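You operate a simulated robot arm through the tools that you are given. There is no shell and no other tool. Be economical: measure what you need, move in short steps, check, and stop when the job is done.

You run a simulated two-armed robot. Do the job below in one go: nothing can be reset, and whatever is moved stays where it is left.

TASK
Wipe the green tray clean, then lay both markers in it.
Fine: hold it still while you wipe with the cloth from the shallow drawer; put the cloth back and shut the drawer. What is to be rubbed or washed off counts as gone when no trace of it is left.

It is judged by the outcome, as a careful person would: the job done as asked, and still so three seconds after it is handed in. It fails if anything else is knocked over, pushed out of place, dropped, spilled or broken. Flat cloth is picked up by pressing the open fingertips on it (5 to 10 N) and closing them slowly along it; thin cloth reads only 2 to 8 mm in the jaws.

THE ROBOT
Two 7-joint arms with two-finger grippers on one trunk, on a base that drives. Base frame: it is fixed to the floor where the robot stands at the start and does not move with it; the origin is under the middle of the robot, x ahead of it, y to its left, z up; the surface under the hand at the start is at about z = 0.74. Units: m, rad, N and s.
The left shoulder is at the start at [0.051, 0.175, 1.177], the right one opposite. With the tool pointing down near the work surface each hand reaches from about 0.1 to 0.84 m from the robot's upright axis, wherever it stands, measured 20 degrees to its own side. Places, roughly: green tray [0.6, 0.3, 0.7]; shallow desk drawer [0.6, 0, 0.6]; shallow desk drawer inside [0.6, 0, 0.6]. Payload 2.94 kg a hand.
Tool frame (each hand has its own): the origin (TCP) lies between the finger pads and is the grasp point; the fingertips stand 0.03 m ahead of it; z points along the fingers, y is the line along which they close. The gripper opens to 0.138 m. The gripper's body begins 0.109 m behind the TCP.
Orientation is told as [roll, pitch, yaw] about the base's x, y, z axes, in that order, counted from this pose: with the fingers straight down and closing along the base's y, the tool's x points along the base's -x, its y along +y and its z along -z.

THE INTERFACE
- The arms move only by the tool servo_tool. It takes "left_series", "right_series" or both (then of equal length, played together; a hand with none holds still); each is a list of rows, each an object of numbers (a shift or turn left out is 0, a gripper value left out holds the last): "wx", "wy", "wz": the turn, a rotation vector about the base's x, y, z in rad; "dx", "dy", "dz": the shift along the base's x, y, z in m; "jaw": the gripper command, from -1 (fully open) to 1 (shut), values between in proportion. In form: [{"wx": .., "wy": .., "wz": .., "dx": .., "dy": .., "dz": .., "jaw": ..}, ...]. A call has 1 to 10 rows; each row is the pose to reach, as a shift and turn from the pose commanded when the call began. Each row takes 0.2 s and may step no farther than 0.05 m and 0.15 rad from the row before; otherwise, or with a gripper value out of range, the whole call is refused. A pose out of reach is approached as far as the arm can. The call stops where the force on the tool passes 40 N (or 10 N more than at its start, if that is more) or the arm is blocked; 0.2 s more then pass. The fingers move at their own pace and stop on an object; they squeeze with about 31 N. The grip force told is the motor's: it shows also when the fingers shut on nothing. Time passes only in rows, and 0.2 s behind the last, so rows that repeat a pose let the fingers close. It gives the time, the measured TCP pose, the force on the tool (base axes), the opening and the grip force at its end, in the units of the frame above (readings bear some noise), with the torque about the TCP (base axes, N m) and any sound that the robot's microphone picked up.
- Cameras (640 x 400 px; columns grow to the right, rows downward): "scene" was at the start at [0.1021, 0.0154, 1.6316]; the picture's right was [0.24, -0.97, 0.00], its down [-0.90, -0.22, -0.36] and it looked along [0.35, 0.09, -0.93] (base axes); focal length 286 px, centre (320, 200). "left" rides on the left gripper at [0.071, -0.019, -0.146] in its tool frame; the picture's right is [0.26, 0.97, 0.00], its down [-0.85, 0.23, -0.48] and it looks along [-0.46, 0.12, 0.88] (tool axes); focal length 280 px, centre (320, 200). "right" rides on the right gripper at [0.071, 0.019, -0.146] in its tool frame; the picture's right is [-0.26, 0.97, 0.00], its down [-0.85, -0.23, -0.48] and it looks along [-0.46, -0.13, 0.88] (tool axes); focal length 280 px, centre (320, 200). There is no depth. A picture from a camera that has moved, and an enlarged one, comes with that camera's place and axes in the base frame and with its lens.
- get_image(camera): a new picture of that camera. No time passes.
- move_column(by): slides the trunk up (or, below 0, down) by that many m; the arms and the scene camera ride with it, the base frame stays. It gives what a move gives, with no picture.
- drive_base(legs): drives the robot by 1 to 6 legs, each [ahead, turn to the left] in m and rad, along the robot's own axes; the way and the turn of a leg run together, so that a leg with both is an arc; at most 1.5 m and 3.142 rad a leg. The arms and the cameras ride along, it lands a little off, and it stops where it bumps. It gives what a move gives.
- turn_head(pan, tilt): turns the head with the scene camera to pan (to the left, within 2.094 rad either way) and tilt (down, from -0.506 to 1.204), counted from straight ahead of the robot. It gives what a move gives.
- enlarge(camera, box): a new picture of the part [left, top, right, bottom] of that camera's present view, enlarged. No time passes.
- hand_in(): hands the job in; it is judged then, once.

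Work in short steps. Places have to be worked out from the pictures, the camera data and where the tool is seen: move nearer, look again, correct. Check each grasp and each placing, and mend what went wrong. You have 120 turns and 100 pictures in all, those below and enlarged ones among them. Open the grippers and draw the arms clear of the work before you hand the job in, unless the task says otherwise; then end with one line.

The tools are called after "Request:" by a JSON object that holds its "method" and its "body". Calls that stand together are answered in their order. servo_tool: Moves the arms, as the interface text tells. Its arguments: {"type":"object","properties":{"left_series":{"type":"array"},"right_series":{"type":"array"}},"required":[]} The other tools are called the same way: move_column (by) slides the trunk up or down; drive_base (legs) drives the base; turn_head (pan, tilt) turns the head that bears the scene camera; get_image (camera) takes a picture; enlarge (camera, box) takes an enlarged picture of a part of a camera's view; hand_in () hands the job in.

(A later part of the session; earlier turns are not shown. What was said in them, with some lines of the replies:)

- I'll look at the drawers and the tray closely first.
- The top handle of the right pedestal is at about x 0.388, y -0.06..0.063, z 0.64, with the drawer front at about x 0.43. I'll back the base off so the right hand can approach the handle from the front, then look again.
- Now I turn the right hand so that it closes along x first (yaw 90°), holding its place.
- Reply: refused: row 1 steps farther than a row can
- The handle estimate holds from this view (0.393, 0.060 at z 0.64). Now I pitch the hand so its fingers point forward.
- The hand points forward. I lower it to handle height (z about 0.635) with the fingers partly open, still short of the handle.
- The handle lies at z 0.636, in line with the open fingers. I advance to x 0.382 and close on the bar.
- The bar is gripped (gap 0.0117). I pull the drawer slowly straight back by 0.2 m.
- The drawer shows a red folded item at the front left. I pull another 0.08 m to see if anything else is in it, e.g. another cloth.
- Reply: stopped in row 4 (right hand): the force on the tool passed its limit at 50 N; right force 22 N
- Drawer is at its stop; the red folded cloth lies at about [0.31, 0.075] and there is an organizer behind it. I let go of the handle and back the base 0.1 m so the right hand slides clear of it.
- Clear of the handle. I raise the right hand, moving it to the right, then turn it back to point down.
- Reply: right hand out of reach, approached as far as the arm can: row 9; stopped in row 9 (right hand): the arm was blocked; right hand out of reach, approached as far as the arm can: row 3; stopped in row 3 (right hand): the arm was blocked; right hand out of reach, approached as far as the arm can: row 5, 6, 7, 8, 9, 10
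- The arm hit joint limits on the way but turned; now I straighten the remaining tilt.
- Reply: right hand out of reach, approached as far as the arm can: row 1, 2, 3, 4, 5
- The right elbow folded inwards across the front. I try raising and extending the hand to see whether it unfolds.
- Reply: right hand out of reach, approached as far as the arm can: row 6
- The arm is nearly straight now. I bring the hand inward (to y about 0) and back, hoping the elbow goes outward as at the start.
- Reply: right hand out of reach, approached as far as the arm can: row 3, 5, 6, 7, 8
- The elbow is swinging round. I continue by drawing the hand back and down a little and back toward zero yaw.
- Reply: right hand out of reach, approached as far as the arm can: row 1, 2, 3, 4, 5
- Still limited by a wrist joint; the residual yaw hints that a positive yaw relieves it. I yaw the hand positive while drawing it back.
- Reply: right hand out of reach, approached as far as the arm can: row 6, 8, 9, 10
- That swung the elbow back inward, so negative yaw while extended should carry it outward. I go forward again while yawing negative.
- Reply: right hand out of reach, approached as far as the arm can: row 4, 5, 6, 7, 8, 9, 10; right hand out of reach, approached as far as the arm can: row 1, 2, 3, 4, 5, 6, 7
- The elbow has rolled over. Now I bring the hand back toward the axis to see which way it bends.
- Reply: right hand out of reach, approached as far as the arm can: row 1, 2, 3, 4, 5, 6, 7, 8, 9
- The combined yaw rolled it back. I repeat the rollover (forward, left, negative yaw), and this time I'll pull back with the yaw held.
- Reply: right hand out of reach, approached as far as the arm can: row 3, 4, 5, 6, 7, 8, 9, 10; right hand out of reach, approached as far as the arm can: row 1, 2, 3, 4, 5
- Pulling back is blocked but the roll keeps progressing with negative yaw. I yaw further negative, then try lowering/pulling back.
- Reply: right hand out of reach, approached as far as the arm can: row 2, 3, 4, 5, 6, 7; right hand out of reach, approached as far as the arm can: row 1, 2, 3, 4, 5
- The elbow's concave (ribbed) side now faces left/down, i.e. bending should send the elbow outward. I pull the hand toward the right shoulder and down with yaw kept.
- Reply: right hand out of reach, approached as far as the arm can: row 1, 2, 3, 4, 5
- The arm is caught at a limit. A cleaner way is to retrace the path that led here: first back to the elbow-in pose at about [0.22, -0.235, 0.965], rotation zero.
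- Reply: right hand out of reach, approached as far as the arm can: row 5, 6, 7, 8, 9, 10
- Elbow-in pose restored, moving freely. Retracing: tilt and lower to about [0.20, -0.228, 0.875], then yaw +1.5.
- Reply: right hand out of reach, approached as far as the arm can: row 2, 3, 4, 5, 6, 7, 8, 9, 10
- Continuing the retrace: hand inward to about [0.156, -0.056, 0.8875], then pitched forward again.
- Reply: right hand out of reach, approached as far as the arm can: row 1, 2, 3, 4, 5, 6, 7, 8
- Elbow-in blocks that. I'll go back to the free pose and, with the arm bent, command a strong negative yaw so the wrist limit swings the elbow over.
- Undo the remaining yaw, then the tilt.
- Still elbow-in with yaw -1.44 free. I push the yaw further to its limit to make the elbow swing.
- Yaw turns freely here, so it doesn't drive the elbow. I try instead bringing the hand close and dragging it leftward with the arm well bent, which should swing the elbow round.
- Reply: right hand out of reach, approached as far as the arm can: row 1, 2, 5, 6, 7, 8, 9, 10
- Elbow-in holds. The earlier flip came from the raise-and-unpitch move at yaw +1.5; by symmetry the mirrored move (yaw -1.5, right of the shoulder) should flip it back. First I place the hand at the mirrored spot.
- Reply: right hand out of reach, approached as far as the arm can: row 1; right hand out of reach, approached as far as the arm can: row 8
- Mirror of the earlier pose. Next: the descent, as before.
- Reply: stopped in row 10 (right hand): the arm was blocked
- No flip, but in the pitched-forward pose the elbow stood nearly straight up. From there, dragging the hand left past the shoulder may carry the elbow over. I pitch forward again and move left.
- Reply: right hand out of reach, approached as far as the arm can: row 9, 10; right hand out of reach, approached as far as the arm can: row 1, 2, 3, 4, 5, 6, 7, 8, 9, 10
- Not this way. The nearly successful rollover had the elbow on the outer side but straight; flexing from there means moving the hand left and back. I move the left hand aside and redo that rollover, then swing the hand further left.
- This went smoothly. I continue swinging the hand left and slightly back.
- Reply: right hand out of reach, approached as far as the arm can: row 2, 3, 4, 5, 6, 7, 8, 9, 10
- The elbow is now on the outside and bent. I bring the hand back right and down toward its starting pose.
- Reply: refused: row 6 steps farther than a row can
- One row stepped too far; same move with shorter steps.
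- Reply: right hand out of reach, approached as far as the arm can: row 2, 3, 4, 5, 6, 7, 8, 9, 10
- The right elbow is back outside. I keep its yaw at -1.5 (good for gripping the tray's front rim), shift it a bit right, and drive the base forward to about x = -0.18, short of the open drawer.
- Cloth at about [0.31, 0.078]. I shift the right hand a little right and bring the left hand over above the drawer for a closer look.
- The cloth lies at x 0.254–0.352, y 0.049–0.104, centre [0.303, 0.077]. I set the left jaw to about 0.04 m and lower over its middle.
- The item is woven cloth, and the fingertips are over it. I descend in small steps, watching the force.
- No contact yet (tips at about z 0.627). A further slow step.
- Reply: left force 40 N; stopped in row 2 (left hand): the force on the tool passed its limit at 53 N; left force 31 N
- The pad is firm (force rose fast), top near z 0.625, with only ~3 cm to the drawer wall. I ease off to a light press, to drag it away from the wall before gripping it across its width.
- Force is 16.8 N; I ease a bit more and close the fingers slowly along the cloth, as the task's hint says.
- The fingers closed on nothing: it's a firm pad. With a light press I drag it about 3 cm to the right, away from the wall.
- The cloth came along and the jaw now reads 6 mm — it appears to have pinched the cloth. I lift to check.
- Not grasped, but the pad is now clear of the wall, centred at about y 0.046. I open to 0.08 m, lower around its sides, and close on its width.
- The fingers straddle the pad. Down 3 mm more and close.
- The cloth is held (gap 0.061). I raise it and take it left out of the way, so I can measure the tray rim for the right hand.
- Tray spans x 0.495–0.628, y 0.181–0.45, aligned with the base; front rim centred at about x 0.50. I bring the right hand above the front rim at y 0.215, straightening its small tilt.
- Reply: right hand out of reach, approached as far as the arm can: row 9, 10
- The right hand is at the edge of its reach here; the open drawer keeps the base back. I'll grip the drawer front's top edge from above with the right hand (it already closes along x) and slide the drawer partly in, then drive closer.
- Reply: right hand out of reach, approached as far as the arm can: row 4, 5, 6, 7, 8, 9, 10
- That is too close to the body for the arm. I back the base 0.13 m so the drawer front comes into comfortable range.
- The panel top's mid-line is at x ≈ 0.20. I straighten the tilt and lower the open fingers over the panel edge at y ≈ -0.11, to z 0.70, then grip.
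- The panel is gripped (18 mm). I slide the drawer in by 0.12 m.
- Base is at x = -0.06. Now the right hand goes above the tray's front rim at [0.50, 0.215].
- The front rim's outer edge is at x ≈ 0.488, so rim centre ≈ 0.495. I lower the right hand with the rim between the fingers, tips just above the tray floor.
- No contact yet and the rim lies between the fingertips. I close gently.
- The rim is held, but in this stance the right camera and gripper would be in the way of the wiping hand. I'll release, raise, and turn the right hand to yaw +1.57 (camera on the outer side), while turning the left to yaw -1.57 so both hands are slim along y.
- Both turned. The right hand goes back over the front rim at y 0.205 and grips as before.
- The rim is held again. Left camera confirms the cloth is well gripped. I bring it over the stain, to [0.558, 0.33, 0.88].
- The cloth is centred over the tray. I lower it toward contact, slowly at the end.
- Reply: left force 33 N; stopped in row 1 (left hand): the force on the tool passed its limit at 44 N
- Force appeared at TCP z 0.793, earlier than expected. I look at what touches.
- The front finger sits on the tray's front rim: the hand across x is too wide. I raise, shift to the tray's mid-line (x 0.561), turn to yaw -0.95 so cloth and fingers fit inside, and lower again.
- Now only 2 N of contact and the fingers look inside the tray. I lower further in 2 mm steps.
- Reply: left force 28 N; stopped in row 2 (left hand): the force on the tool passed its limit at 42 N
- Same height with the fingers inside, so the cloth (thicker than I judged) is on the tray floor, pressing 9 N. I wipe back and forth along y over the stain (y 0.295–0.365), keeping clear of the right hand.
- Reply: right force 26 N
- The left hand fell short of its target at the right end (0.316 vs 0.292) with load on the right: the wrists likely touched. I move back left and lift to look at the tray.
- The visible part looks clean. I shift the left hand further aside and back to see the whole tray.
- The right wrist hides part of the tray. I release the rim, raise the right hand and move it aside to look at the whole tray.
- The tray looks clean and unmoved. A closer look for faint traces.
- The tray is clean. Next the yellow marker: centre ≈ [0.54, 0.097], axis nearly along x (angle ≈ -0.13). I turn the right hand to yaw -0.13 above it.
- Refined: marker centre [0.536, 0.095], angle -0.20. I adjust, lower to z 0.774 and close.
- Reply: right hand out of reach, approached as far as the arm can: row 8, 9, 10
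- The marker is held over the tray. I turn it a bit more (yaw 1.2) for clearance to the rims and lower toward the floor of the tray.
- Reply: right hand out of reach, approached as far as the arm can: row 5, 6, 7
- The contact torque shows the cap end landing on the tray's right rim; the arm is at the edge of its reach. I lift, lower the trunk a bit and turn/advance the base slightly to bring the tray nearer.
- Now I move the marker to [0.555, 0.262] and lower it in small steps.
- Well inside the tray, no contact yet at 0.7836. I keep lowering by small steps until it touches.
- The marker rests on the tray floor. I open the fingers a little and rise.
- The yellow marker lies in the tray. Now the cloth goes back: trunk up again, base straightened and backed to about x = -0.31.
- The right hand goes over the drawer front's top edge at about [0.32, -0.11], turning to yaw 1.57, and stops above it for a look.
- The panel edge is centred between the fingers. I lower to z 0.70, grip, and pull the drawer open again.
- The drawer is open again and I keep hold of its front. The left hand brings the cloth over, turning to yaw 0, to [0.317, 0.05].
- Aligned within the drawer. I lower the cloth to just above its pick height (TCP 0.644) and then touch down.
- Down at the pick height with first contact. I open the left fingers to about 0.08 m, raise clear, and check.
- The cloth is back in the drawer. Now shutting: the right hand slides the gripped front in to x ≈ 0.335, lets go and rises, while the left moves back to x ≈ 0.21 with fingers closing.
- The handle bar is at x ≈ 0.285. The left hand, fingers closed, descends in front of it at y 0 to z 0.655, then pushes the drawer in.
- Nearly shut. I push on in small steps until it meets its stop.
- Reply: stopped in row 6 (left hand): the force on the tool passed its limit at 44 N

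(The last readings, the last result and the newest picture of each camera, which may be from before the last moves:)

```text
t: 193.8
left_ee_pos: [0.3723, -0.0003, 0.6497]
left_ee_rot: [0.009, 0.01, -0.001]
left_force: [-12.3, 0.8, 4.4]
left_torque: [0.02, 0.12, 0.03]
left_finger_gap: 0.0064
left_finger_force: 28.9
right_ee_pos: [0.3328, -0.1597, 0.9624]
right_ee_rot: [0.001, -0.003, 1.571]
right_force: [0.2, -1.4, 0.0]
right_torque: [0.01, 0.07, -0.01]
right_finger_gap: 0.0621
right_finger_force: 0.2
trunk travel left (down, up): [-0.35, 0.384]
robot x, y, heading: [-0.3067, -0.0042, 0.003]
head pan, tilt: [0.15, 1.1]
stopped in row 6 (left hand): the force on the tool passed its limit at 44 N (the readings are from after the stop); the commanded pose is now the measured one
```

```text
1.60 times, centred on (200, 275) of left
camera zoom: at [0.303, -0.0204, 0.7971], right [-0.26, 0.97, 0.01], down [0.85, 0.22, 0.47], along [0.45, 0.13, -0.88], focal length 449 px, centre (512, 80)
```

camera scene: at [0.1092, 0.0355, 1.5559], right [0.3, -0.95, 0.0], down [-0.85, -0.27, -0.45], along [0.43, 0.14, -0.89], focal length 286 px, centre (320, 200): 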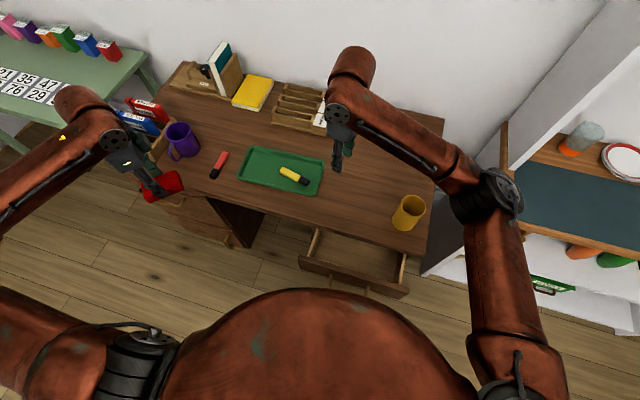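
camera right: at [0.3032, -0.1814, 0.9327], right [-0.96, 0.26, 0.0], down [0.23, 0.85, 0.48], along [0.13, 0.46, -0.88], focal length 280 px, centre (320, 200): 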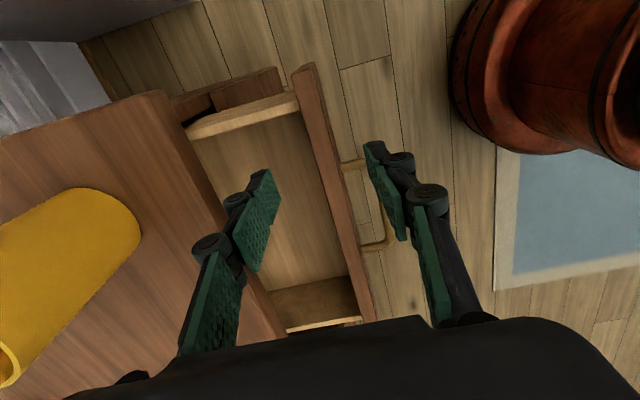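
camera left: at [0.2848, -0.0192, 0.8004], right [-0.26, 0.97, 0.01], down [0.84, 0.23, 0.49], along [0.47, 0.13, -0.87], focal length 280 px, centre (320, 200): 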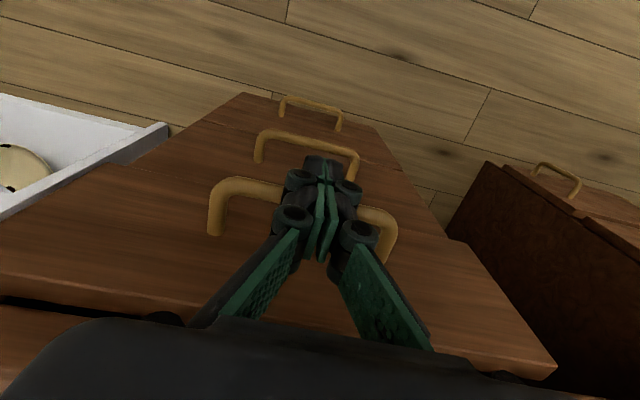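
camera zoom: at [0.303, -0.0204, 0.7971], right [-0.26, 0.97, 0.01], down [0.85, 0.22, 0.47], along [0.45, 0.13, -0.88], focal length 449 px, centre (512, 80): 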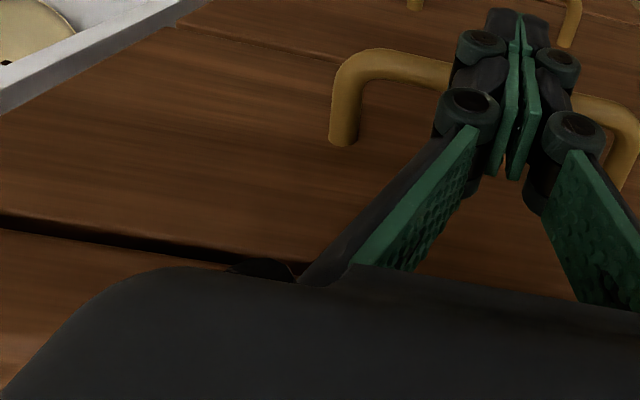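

The drawer hit its stop: it is shut. I draw the left hand back and up, then drive forward again for the red marker.

Request:
{"method": "servo_tool", "body": {"left_series": [{"dx": -0.04}, {"dx": -0.08}, {"dx": -0.1, "dz": 0.04}, {"dx": -0.1, "dz": 0.09}, {"dx": -0.1, "dz": 0.14}, {"dx": -0.1, "dz": 0.19}, {"dx": -0.1, "dz": 0.24, "jaw": 0.1}, {"dx": -0.1, "dz": 0.28}, {"dx": -0.1, "dz": 0.31, "dy": 0.04}, {"dx": -0.1, "dz": 0.31, "dy": 0.09}]}}

Request:
{"method": "servo_tool", "body": {"left_series": [{"dy": 0.045}, {"dy": 0.09}, {"dy": 0.135}, {"dy": 0.18}, {"dy": 0.225}, {"dy": 0.27}, {"dy": 0.315}, {"dy": 0.36}, {"dy": 0.4}, {"dy": 0.43}]}}

Request:
{"method": "drive_base", "body": {"legs": [[0.245, 0]]}}

Request:
{"method": "get_image", "body": {"camera": "left"}}

```text
t: 196.1
left_ee_pos: [0.2754, 0.0929, 0.9639]
left_ee_rot: [0.011, 0.003, -0.001]
left_force: [-1.0, 0.1, 0.0]
left_torque: [-0.01, 0.02, -0.01]
left_finger_gap: 0.0621
left_finger_force: 0.0
right_ee_pos: [0.3325, -0.1595, 0.9618]
right_ee_rot: [-0.003, -0.001, 1.569]
right_force: [0.6, 0.0, 0.4]
right_torque: [-0.04, 0.03, 0.02]
right_finger_gap: 0.062
right_finger_force: 0.0
trunk travel left (down, up): [-0.35, 0.384]
robot x, y, heading: [-0.3066, 0.0013, 0.003]
head pan, tilt: [0.15, 1.1]
```

```text
t: 198.2
left_ee_pos: [0.2759, 0.5224, 0.9599]
left_ee_rot: [0.012, 0.006, -0.002]
left_force: [0.0, 0.2, 0.2]
left_torque: [-0.02, 0.01, -0.02]
left_finger_gap: 0.0621
left_finger_force: 0.0
right_ee_pos: [0.3328, -0.1588, 0.9621]
right_ee_rot: [-0.001, -0.002, 1.571]
right_force: [-0.1, -0.8, -0.1]
right_torque: [-0.01, -0.02, -0.01]
right_finger_gap: 0.0621
right_finger_force: 0.2
trunk travel left (down, up): [-0.35, 0.384]
robot x, y, heading: [-0.3063, -0.0021, 0.007]
head pan, tilt: [0.15, 1.1]
```

```text
t: 200.1
left_ee_pos: [0.5156, 0.5222, 0.9659]
left_ee_rot: [0.013, -0.003, -0.002]
left_force: [-0.8, 0.6, -0.6]
left_torque: [-0.03, -0.08, 0.02]
left_finger_gap: 0.0621
left_finger_force: 0.0
right_ee_pos: [0.5703, -0.1593, 0.9672]
right_ee_rot: [-0.009, -0.002, 1.572]
right_force: [-0.7, -0.4, 0.1]
right_torque: [-0.02, -0.06, -0.02]
right_finger_gap: 0.0619
right_finger_force: 0.1
trunk travel left (down, up): [-0.35, 0.384]
robot x, y, heading: [-0.0567, -0.0018, 0.004]
head pan, tilt: [0.15, 1.1]
```

```text
10 pictures are left
camera left: at [0.4437, 0.502, 1.1113], right [-0.26, 0.97, 0.01], down [0.85, 0.22, 0.48], along [0.46, 0.13, -0.88], focal length 280 px, centre (320, 200)
```

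left: 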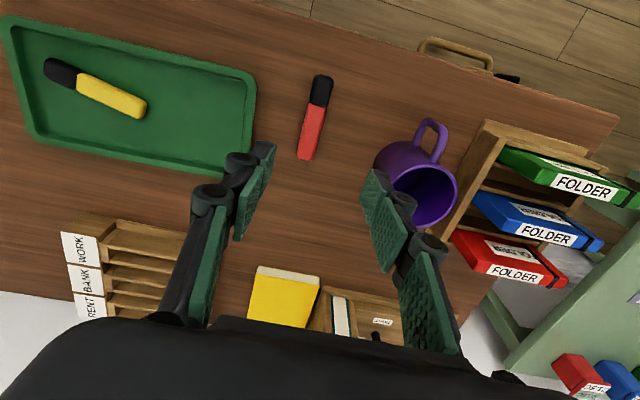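

Red marker: centre [0.524, 0.518], angle 0.05; the mug is clear of the finger. I lower onto it with a 0.05 m opening and grip.

Request:
{"method": "servo_tool", "body": {"left_series": [{"dx": 0.008, "dy": -0.004, "wz": 0.045, "wx": -0.013, "dz": -0.04, "jaw": 0.28}, {"dx": 0.008, "dy": -0.004, "wz": 0.045, "wx": -0.013, "dz": -0.085}, {"dx": 0.008, "dy": -0.004, "wz": 0.045, "wx": -0.013, "dz": -0.13}, {"dx": 0.008, "dy": -0.004, "wz": 0.045, "wx": -0.013, "dz": -0.165}, {"dx": 0.008, "dy": -0.004, "wz": 0.045, "wx": -0.013, "dz": -0.185}]}}

Request:
{"method": "servo_tool", "body": {"left_series": [{"dz": -0.003}, {"dz": -0.006}, {"dz": -0.006, "jaw": 0.6}, {"dz": -0.006, "jaw": 1}, {"dz": -0.006, "jaw": 1}, {"dz": -0.006, "jaw": 1}]}}

Request:
{"method": "get_image", "body": {"camera": "left"}}

```text
t: 201.2
left_ee_pos: [0.5245, 0.5185, 0.7802]
left_ee_rot: [0.001, 0.0, 0.043]
left_force: [0.2, 0.0, 0.2]
left_torque: [-0.01, 0.05, 0.0]
left_finger_gap: 0.0495
left_finger_force: 0.0
right_ee_pos: [0.573, -0.1592, 0.9665]
right_ee_rot: [-0.006, -0.001, 1.571]
right_force: [0.3, 0.1, -0.1]
right_torque: [0.02, 0.03, -0.01]
right_finger_gap: 0.0621
right_finger_force: 0.1
trunk travel left (down, up): [-0.35, 0.384]
robot x, y, heading: [-0.0589, 0.0029, -0.0]
head pan, tilt: [0.15, 1.1]
```

```text
t: 202.7
left_ee_pos: [0.5247, 0.5182, 0.7746]
left_ee_rot: [-0.002, 0.001, 0.044]
left_force: [-0.2, 0.6, 0.4]
left_torque: [0.03, 0.01, 0.01]
left_finger_gap: 0.0226
left_finger_force: 31.5
right_ee_pos: [0.5726, -0.1597, 0.9665]
right_ee_rot: [-0.007, -0.001, 1.57]
right_force: [0.5, 0.8, 0.0]
right_torque: [0.03, 0.0, -0.01]
right_finger_gap: 0.0622
right_finger_force: 0.1
trunk travel left (down, up): [-0.35, 0.384]
robot x, y, heading: [-0.0539, 0.004, 0.007]
head pan, tilt: [0.15, 1.1]
```

```text
9 pictures are left
camera left: at [0.4546, 0.4962, 0.9198], right [-0.3, 0.95, 0.0], down [0.84, 0.27, 0.48], along [0.45, 0.14, -0.88], focal length 280 px, centre (320, 200)
```

left: 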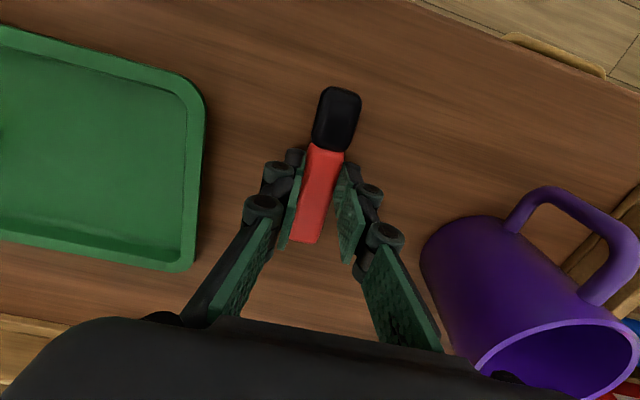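

The red marker is gripped. I lift it, turn to yaw -0.9 and carry it to [0.56, 0.383] over the tray's left half.

Request:
{"method": "servo_tool", "body": {"left_series": [{"dz": 0.03}, {"dz": 0.07}, {"dz": 0.1, "wz": -0.1}, {"dz": 0.1, "wz": -0.23, "dy": -0.03, "dx": 0.005}, {"dz": 0.1, "wz": -0.36, "dy": -0.06, "dx": 0.01}, {"dz": 0.1, "wz": -0.49, "dy": -0.09, "dx": 0.02}, {"dz": 0.1, "wz": -0.62, "dy": -0.115, "dx": 0.03}, {"dz": 0.09, "wz": -0.75, "dy": -0.135, "dx": 0.035}, {"dz": 0.07, "wz": -0.88, "dy": -0.135, "dx": 0.035}, {"dz": 0.04, "wz": -0.95, "dy": -0.135, "dx": 0.035}]}}

Request:
{"method": "get_image", "body": {"camera": "left"}}

```text
t: 204.8
left_ee_pos: [0.5606, 0.3845, 0.8146]
left_ee_rot: [-0.002, 0.0, -0.909]
left_force: [0.5, 0.4, -0.8]
left_torque: [0.02, 0.01, -0.01]
left_finger_gap: 0.0227
left_finger_force: 30.4
right_ee_pos: [0.5733, -0.1604, 0.9665]
right_ee_rot: [-0.007, -0.003, 1.572]
right_force: [0.6, -0.3, -0.1]
right_torque: [-0.02, 0.01, -0.03]
right_finger_gap: 0.0618
right_finger_force: 0.1
trunk travel left (down, up): [-0.35, 0.384]
robot x, y, heading: [-0.0565, 0.0013, 0.003]
head pan, tilt: [0.15, 1.1]
```

```text
8 pictures are left
camera left: at [0.5021, 0.4292, 0.9599], right [0.6, 0.8, 0.0], down [0.7, -0.53, 0.48], along [0.38, -0.29, -0.88], focal length 280 px, centre (320, 200)
```

left: 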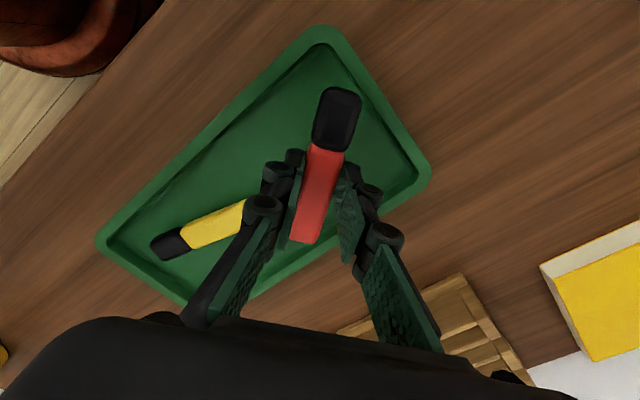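

Clear of the yellow one and inside the rims. I nudge 6 mm right and lower to touch.

Request:
{"method": "servo_tool", "body": {"left_series": [{"dy": -0.006}, {"dy": -0.006, "dz": -0.015}, {"dy": -0.006, "dz": -0.025}, {"dy": -0.006, "dz": -0.03}]}}

Request:
{"method": "servo_tool", "body": {"left_series": [{"dz": -0.0015}, {"dz": -0.003}]}}

```text
t: 205.8
left_ee_pos: [0.5598, 0.3779, 0.7836]
left_ee_rot: [-0.001, -0.002, -0.904]
left_force: [0.1, 0.4, 0.0]
left_torque: [-0.04, -0.02, -0.01]
left_finger_gap: 0.0229
left_finger_force: 31.0
right_ee_pos: [0.5723, -0.1605, 0.9658]
right_ee_rot: [-0.006, -0.002, 1.571]
right_force: [-0.1, 0.5, -0.1]
right_torque: [0.0, -0.01, -0.01]
right_finger_gap: 0.0621
right_finger_force: 0.0
trunk travel left (down, up): [-0.35, 0.384]
robot x, y, heading: [-0.0574, -0.0009, 0.009]
head pan, tilt: [0.15, 1.1]
```

```text
t: 206.4
left_ee_pos: [0.5605, 0.3771, 0.7805]
left_ee_rot: [0.0, 0.0, -0.909]
left_force: [-0.9, 0.6, -1.1]
left_torque: [-0.05, 0.02, 0.01]
left_finger_gap: 0.0225
left_finger_force: 30.7
right_ee_pos: [0.5722, -0.1599, 0.9657]
right_ee_rot: [-0.007, -0.002, 1.571]
right_force: [1.1, -0.9, 0.9]
right_torque: [-0.01, 0.0, 0.01]
right_finger_gap: 0.0622
right_finger_force: 0.0
trunk travel left (down, up): [-0.35, 0.384]
robot x, y, heading: [-0.0566, 0.0014, 0.007]
head pan, tilt: [0.15, 1.1]
```

One more small step to touch, then release and rise.

Request:
{"method": "servo_tool", "body": {"left_series": [{"dz": -0.001}, {"dz": -0.002}]}}

Request:
{"method": "servo_tool", "body": {"left_series": [{"jaw": 0.6}, {"jaw": 0.4}, {"jaw": 0.4}, {"dz": 0.03}, {"dz": 0.07}, {"dz": 0.11}, {"dz": 0.14, "dy": 0.03}, {"dz": 0.15, "dy": 0.07, "dx": -0.02}, {"dz": 0.16, "dy": 0.1, "dx": -0.05}, {"dz": 0.16, "dy": 0.12, "dx": -0.09}]}}

Request:
{"method": "get_image", "body": {"camera": "scene"}}

```text
t: 207.1
left_ee_pos: [0.5601, 0.3765, 0.7793]
left_ee_rot: [-0.001, -0.001, -0.909]
left_force: [-0.4, 0.0, 0.2]
left_torque: [0.02, 0.01, -0.02]
left_finger_gap: 0.0229
left_finger_force: 30.9
right_ee_pos: [0.572, -0.1594, 0.9667]
right_ee_rot: [-0.006, -0.002, 1.57]
right_force: [-0.1, 0.2, -0.2]
right_torque: [-0.03, -0.04, 0.0]
right_finger_gap: 0.0621
right_finger_force: 0.0
trunk travel left (down, up): [-0.35, 0.384]
robot x, y, heading: [-0.0582, -0.002, 0.001]
head pan, tilt: [0.15, 1.1]
```

```text
t: 209.2
left_ee_pos: [0.4704, 0.4992, 0.9413]
left_ee_rot: [0.0, 0.0, -0.907]
left_force: [0.1, 0.2, 0.7]
left_torque: [0.0, -0.05, -0.03]
left_finger_gap: 0.0414
left_finger_force: 0.1
right_ee_pos: [0.5716, -0.1602, 0.9675]
right_ee_rot: [-0.009, -0.003, 1.57]
right_force: [0.3, -1.1, 0.8]
right_torque: [0.04, 0.0, 0.0]
right_finger_gap: 0.062
right_finger_force: 0.0
trunk travel left (down, up): [-0.35, 0.384]
robot x, y, heading: [-0.0583, 0.0021, -0.004]
head pan, tilt: [0.15, 1.1]
```

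```text
7 pictures are left
camera scene: at [0.0491, 0.0136, 1.6378], right [0.15, -0.99, 0.0], down [-0.88, -0.14, -0.45], along [0.45, 0.07, -0.89], focal length 286 px, centre (320, 200)
```

scene: 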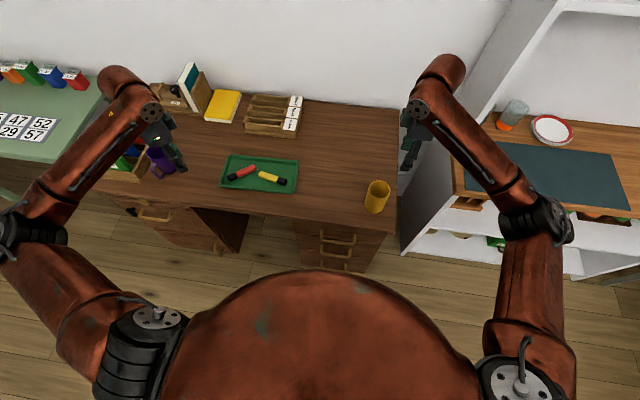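

Both markers look to be in the tray and the drawer shut. I enlarge both to be sure.

Request:
{"method": "enlarge", "body": {"camera": "scene", "box": [210, 145, 306, 205]}}

Request:
{"method": "enlarge", "body": {"camera": "scene", "box": [280, 190, 408, 270]}}

```text
6.67 times, centred on (258, 175) of scene
camera zoom: at [0.0491, 0.0136, 1.6378], right [0.15, -0.99, 0.0], down [-0.88, -0.14, -0.45], along [0.45, 0.07, -0.89], focal length 1910 px, centre (733, 367)
```

zoom: 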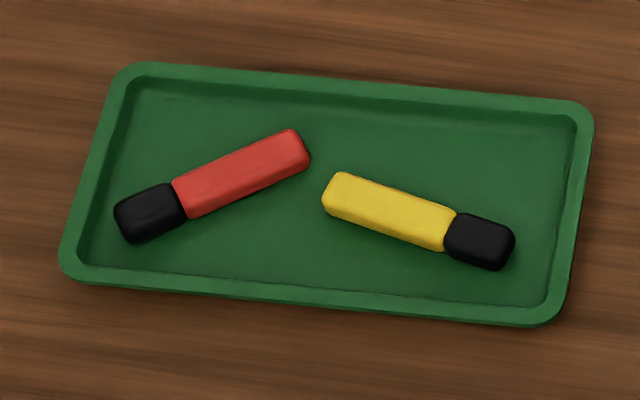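

```text
5.00 times, centred on (344, 230) of scene
camera zoom: at [0.0491, 0.0136, 1.6378], right [0.15, -0.99, 0.0], down [-0.88, -0.14, -0.45], along [0.45, 0.07, -0.89], focal length 1432 px, centre (200, 50)
```

zoom: 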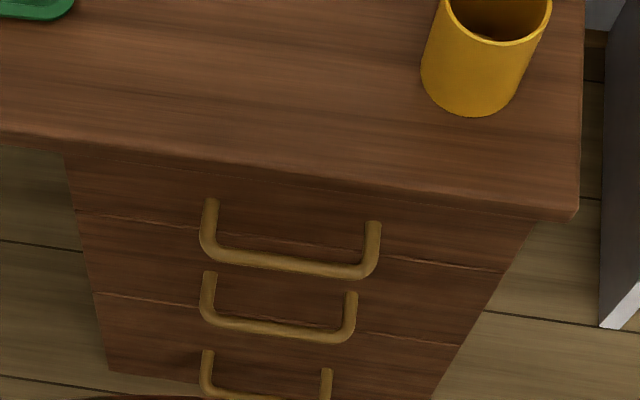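

The tray is clean with both markers flat in it, and the drawer is flush. I open the grippers fully and back the robot away from the desk.

Request:
{"method": "servo_tool", "body": {"left_series": [{"dz": 0.03, "jaw": -1}, {"dz": 0.05}, {"dz": 0.05}, {"dz": 0.05}], "right_series": [{"dz": 0.03, "jaw": -1}, {"dz": 0.05}, {"dz": 0.05}, {"dz": 0.05}]}}

Request:
{"method": "drive_base", "body": {"legs": [[-0.3, 0]]}}

Request:
{"method": "get_image", "body": {"camera": "scene"}}

```text
t: 210.2
left_ee_pos: [0.4701, 0.4992, 0.9917]
left_ee_rot: [-0.001, 0.0, -0.907]
left_force: [-0.8, 1.0, -0.1]
left_torque: [-0.01, 0.02, 0.0]
left_finger_gap: 0.1323
left_finger_force: 0.1
right_ee_pos: [0.5729, -0.1588, 1.0153]
right_ee_rot: [-0.007, -0.002, 1.572]
right_force: [-0.7, 0.0, 0.5]
right_torque: [-0.01, 0.03, -0.02]
right_finger_gap: 0.1377
right_finger_force: 0.1
trunk travel left (down, up): [-0.35, 0.384]
robot x, y, heading: [-0.06, 0.0001, -0.001]
head pan, tilt: [0.15, 1.1]
```

```text
t: 212.3
left_ee_pos: [0.1731, 0.4973, 0.991]
left_ee_rot: [0.0, 0.0, -0.909]
left_force: [0.7, 0.3, 0.5]
left_torque: [-0.01, -0.05, 0.02]
left_finger_gap: 0.138
left_finger_force: 0.1
right_ee_pos: [0.2754, -0.1601, 1.0159]
right_ee_rot: [-0.009, -0.001, 1.57]
right_force: [-0.3, 0.4, -0.1]
right_torque: [0.0, -0.04, 0.01]
right_finger_gap: 0.1379
right_finger_force: 0.1
trunk travel left (down, up): [-0.35, 0.384]
robot x, y, heading: [-0.3573, -0.0018, 0.001]
head pan, tilt: [0.15, 1.1]
```

```text
4 pictures are left
camera scene: at [-0.2472, 0.012, 1.6377], right [0.15, -0.99, 0.0], down [-0.88, -0.13, -0.45], along [0.45, 0.07, -0.89], focal length 286 px, centre (320, 200)
```

scene: 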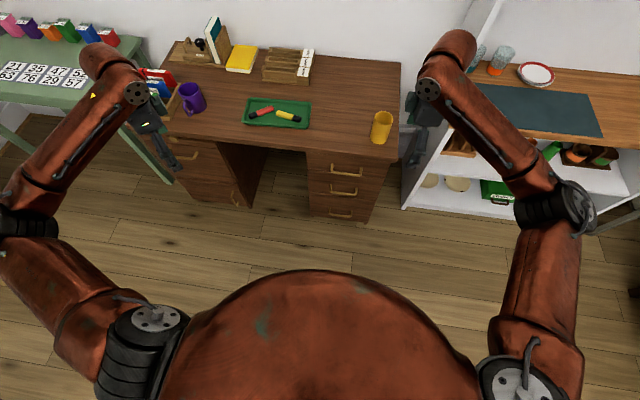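

Everything is in place: tray clean with both markers in it, drawer shut, nothing else disturbed, hands clear and open. I hand in.

Request:
{"method": "hand_in", "body": {}}

```text
The job is handed in.
```

I held the green tray still and wiped it clean, put the cloth back in the shallow drawer and shut it, then laid both markers in the tray. Nothing else was moved, and both hands are open and clear of the desk.
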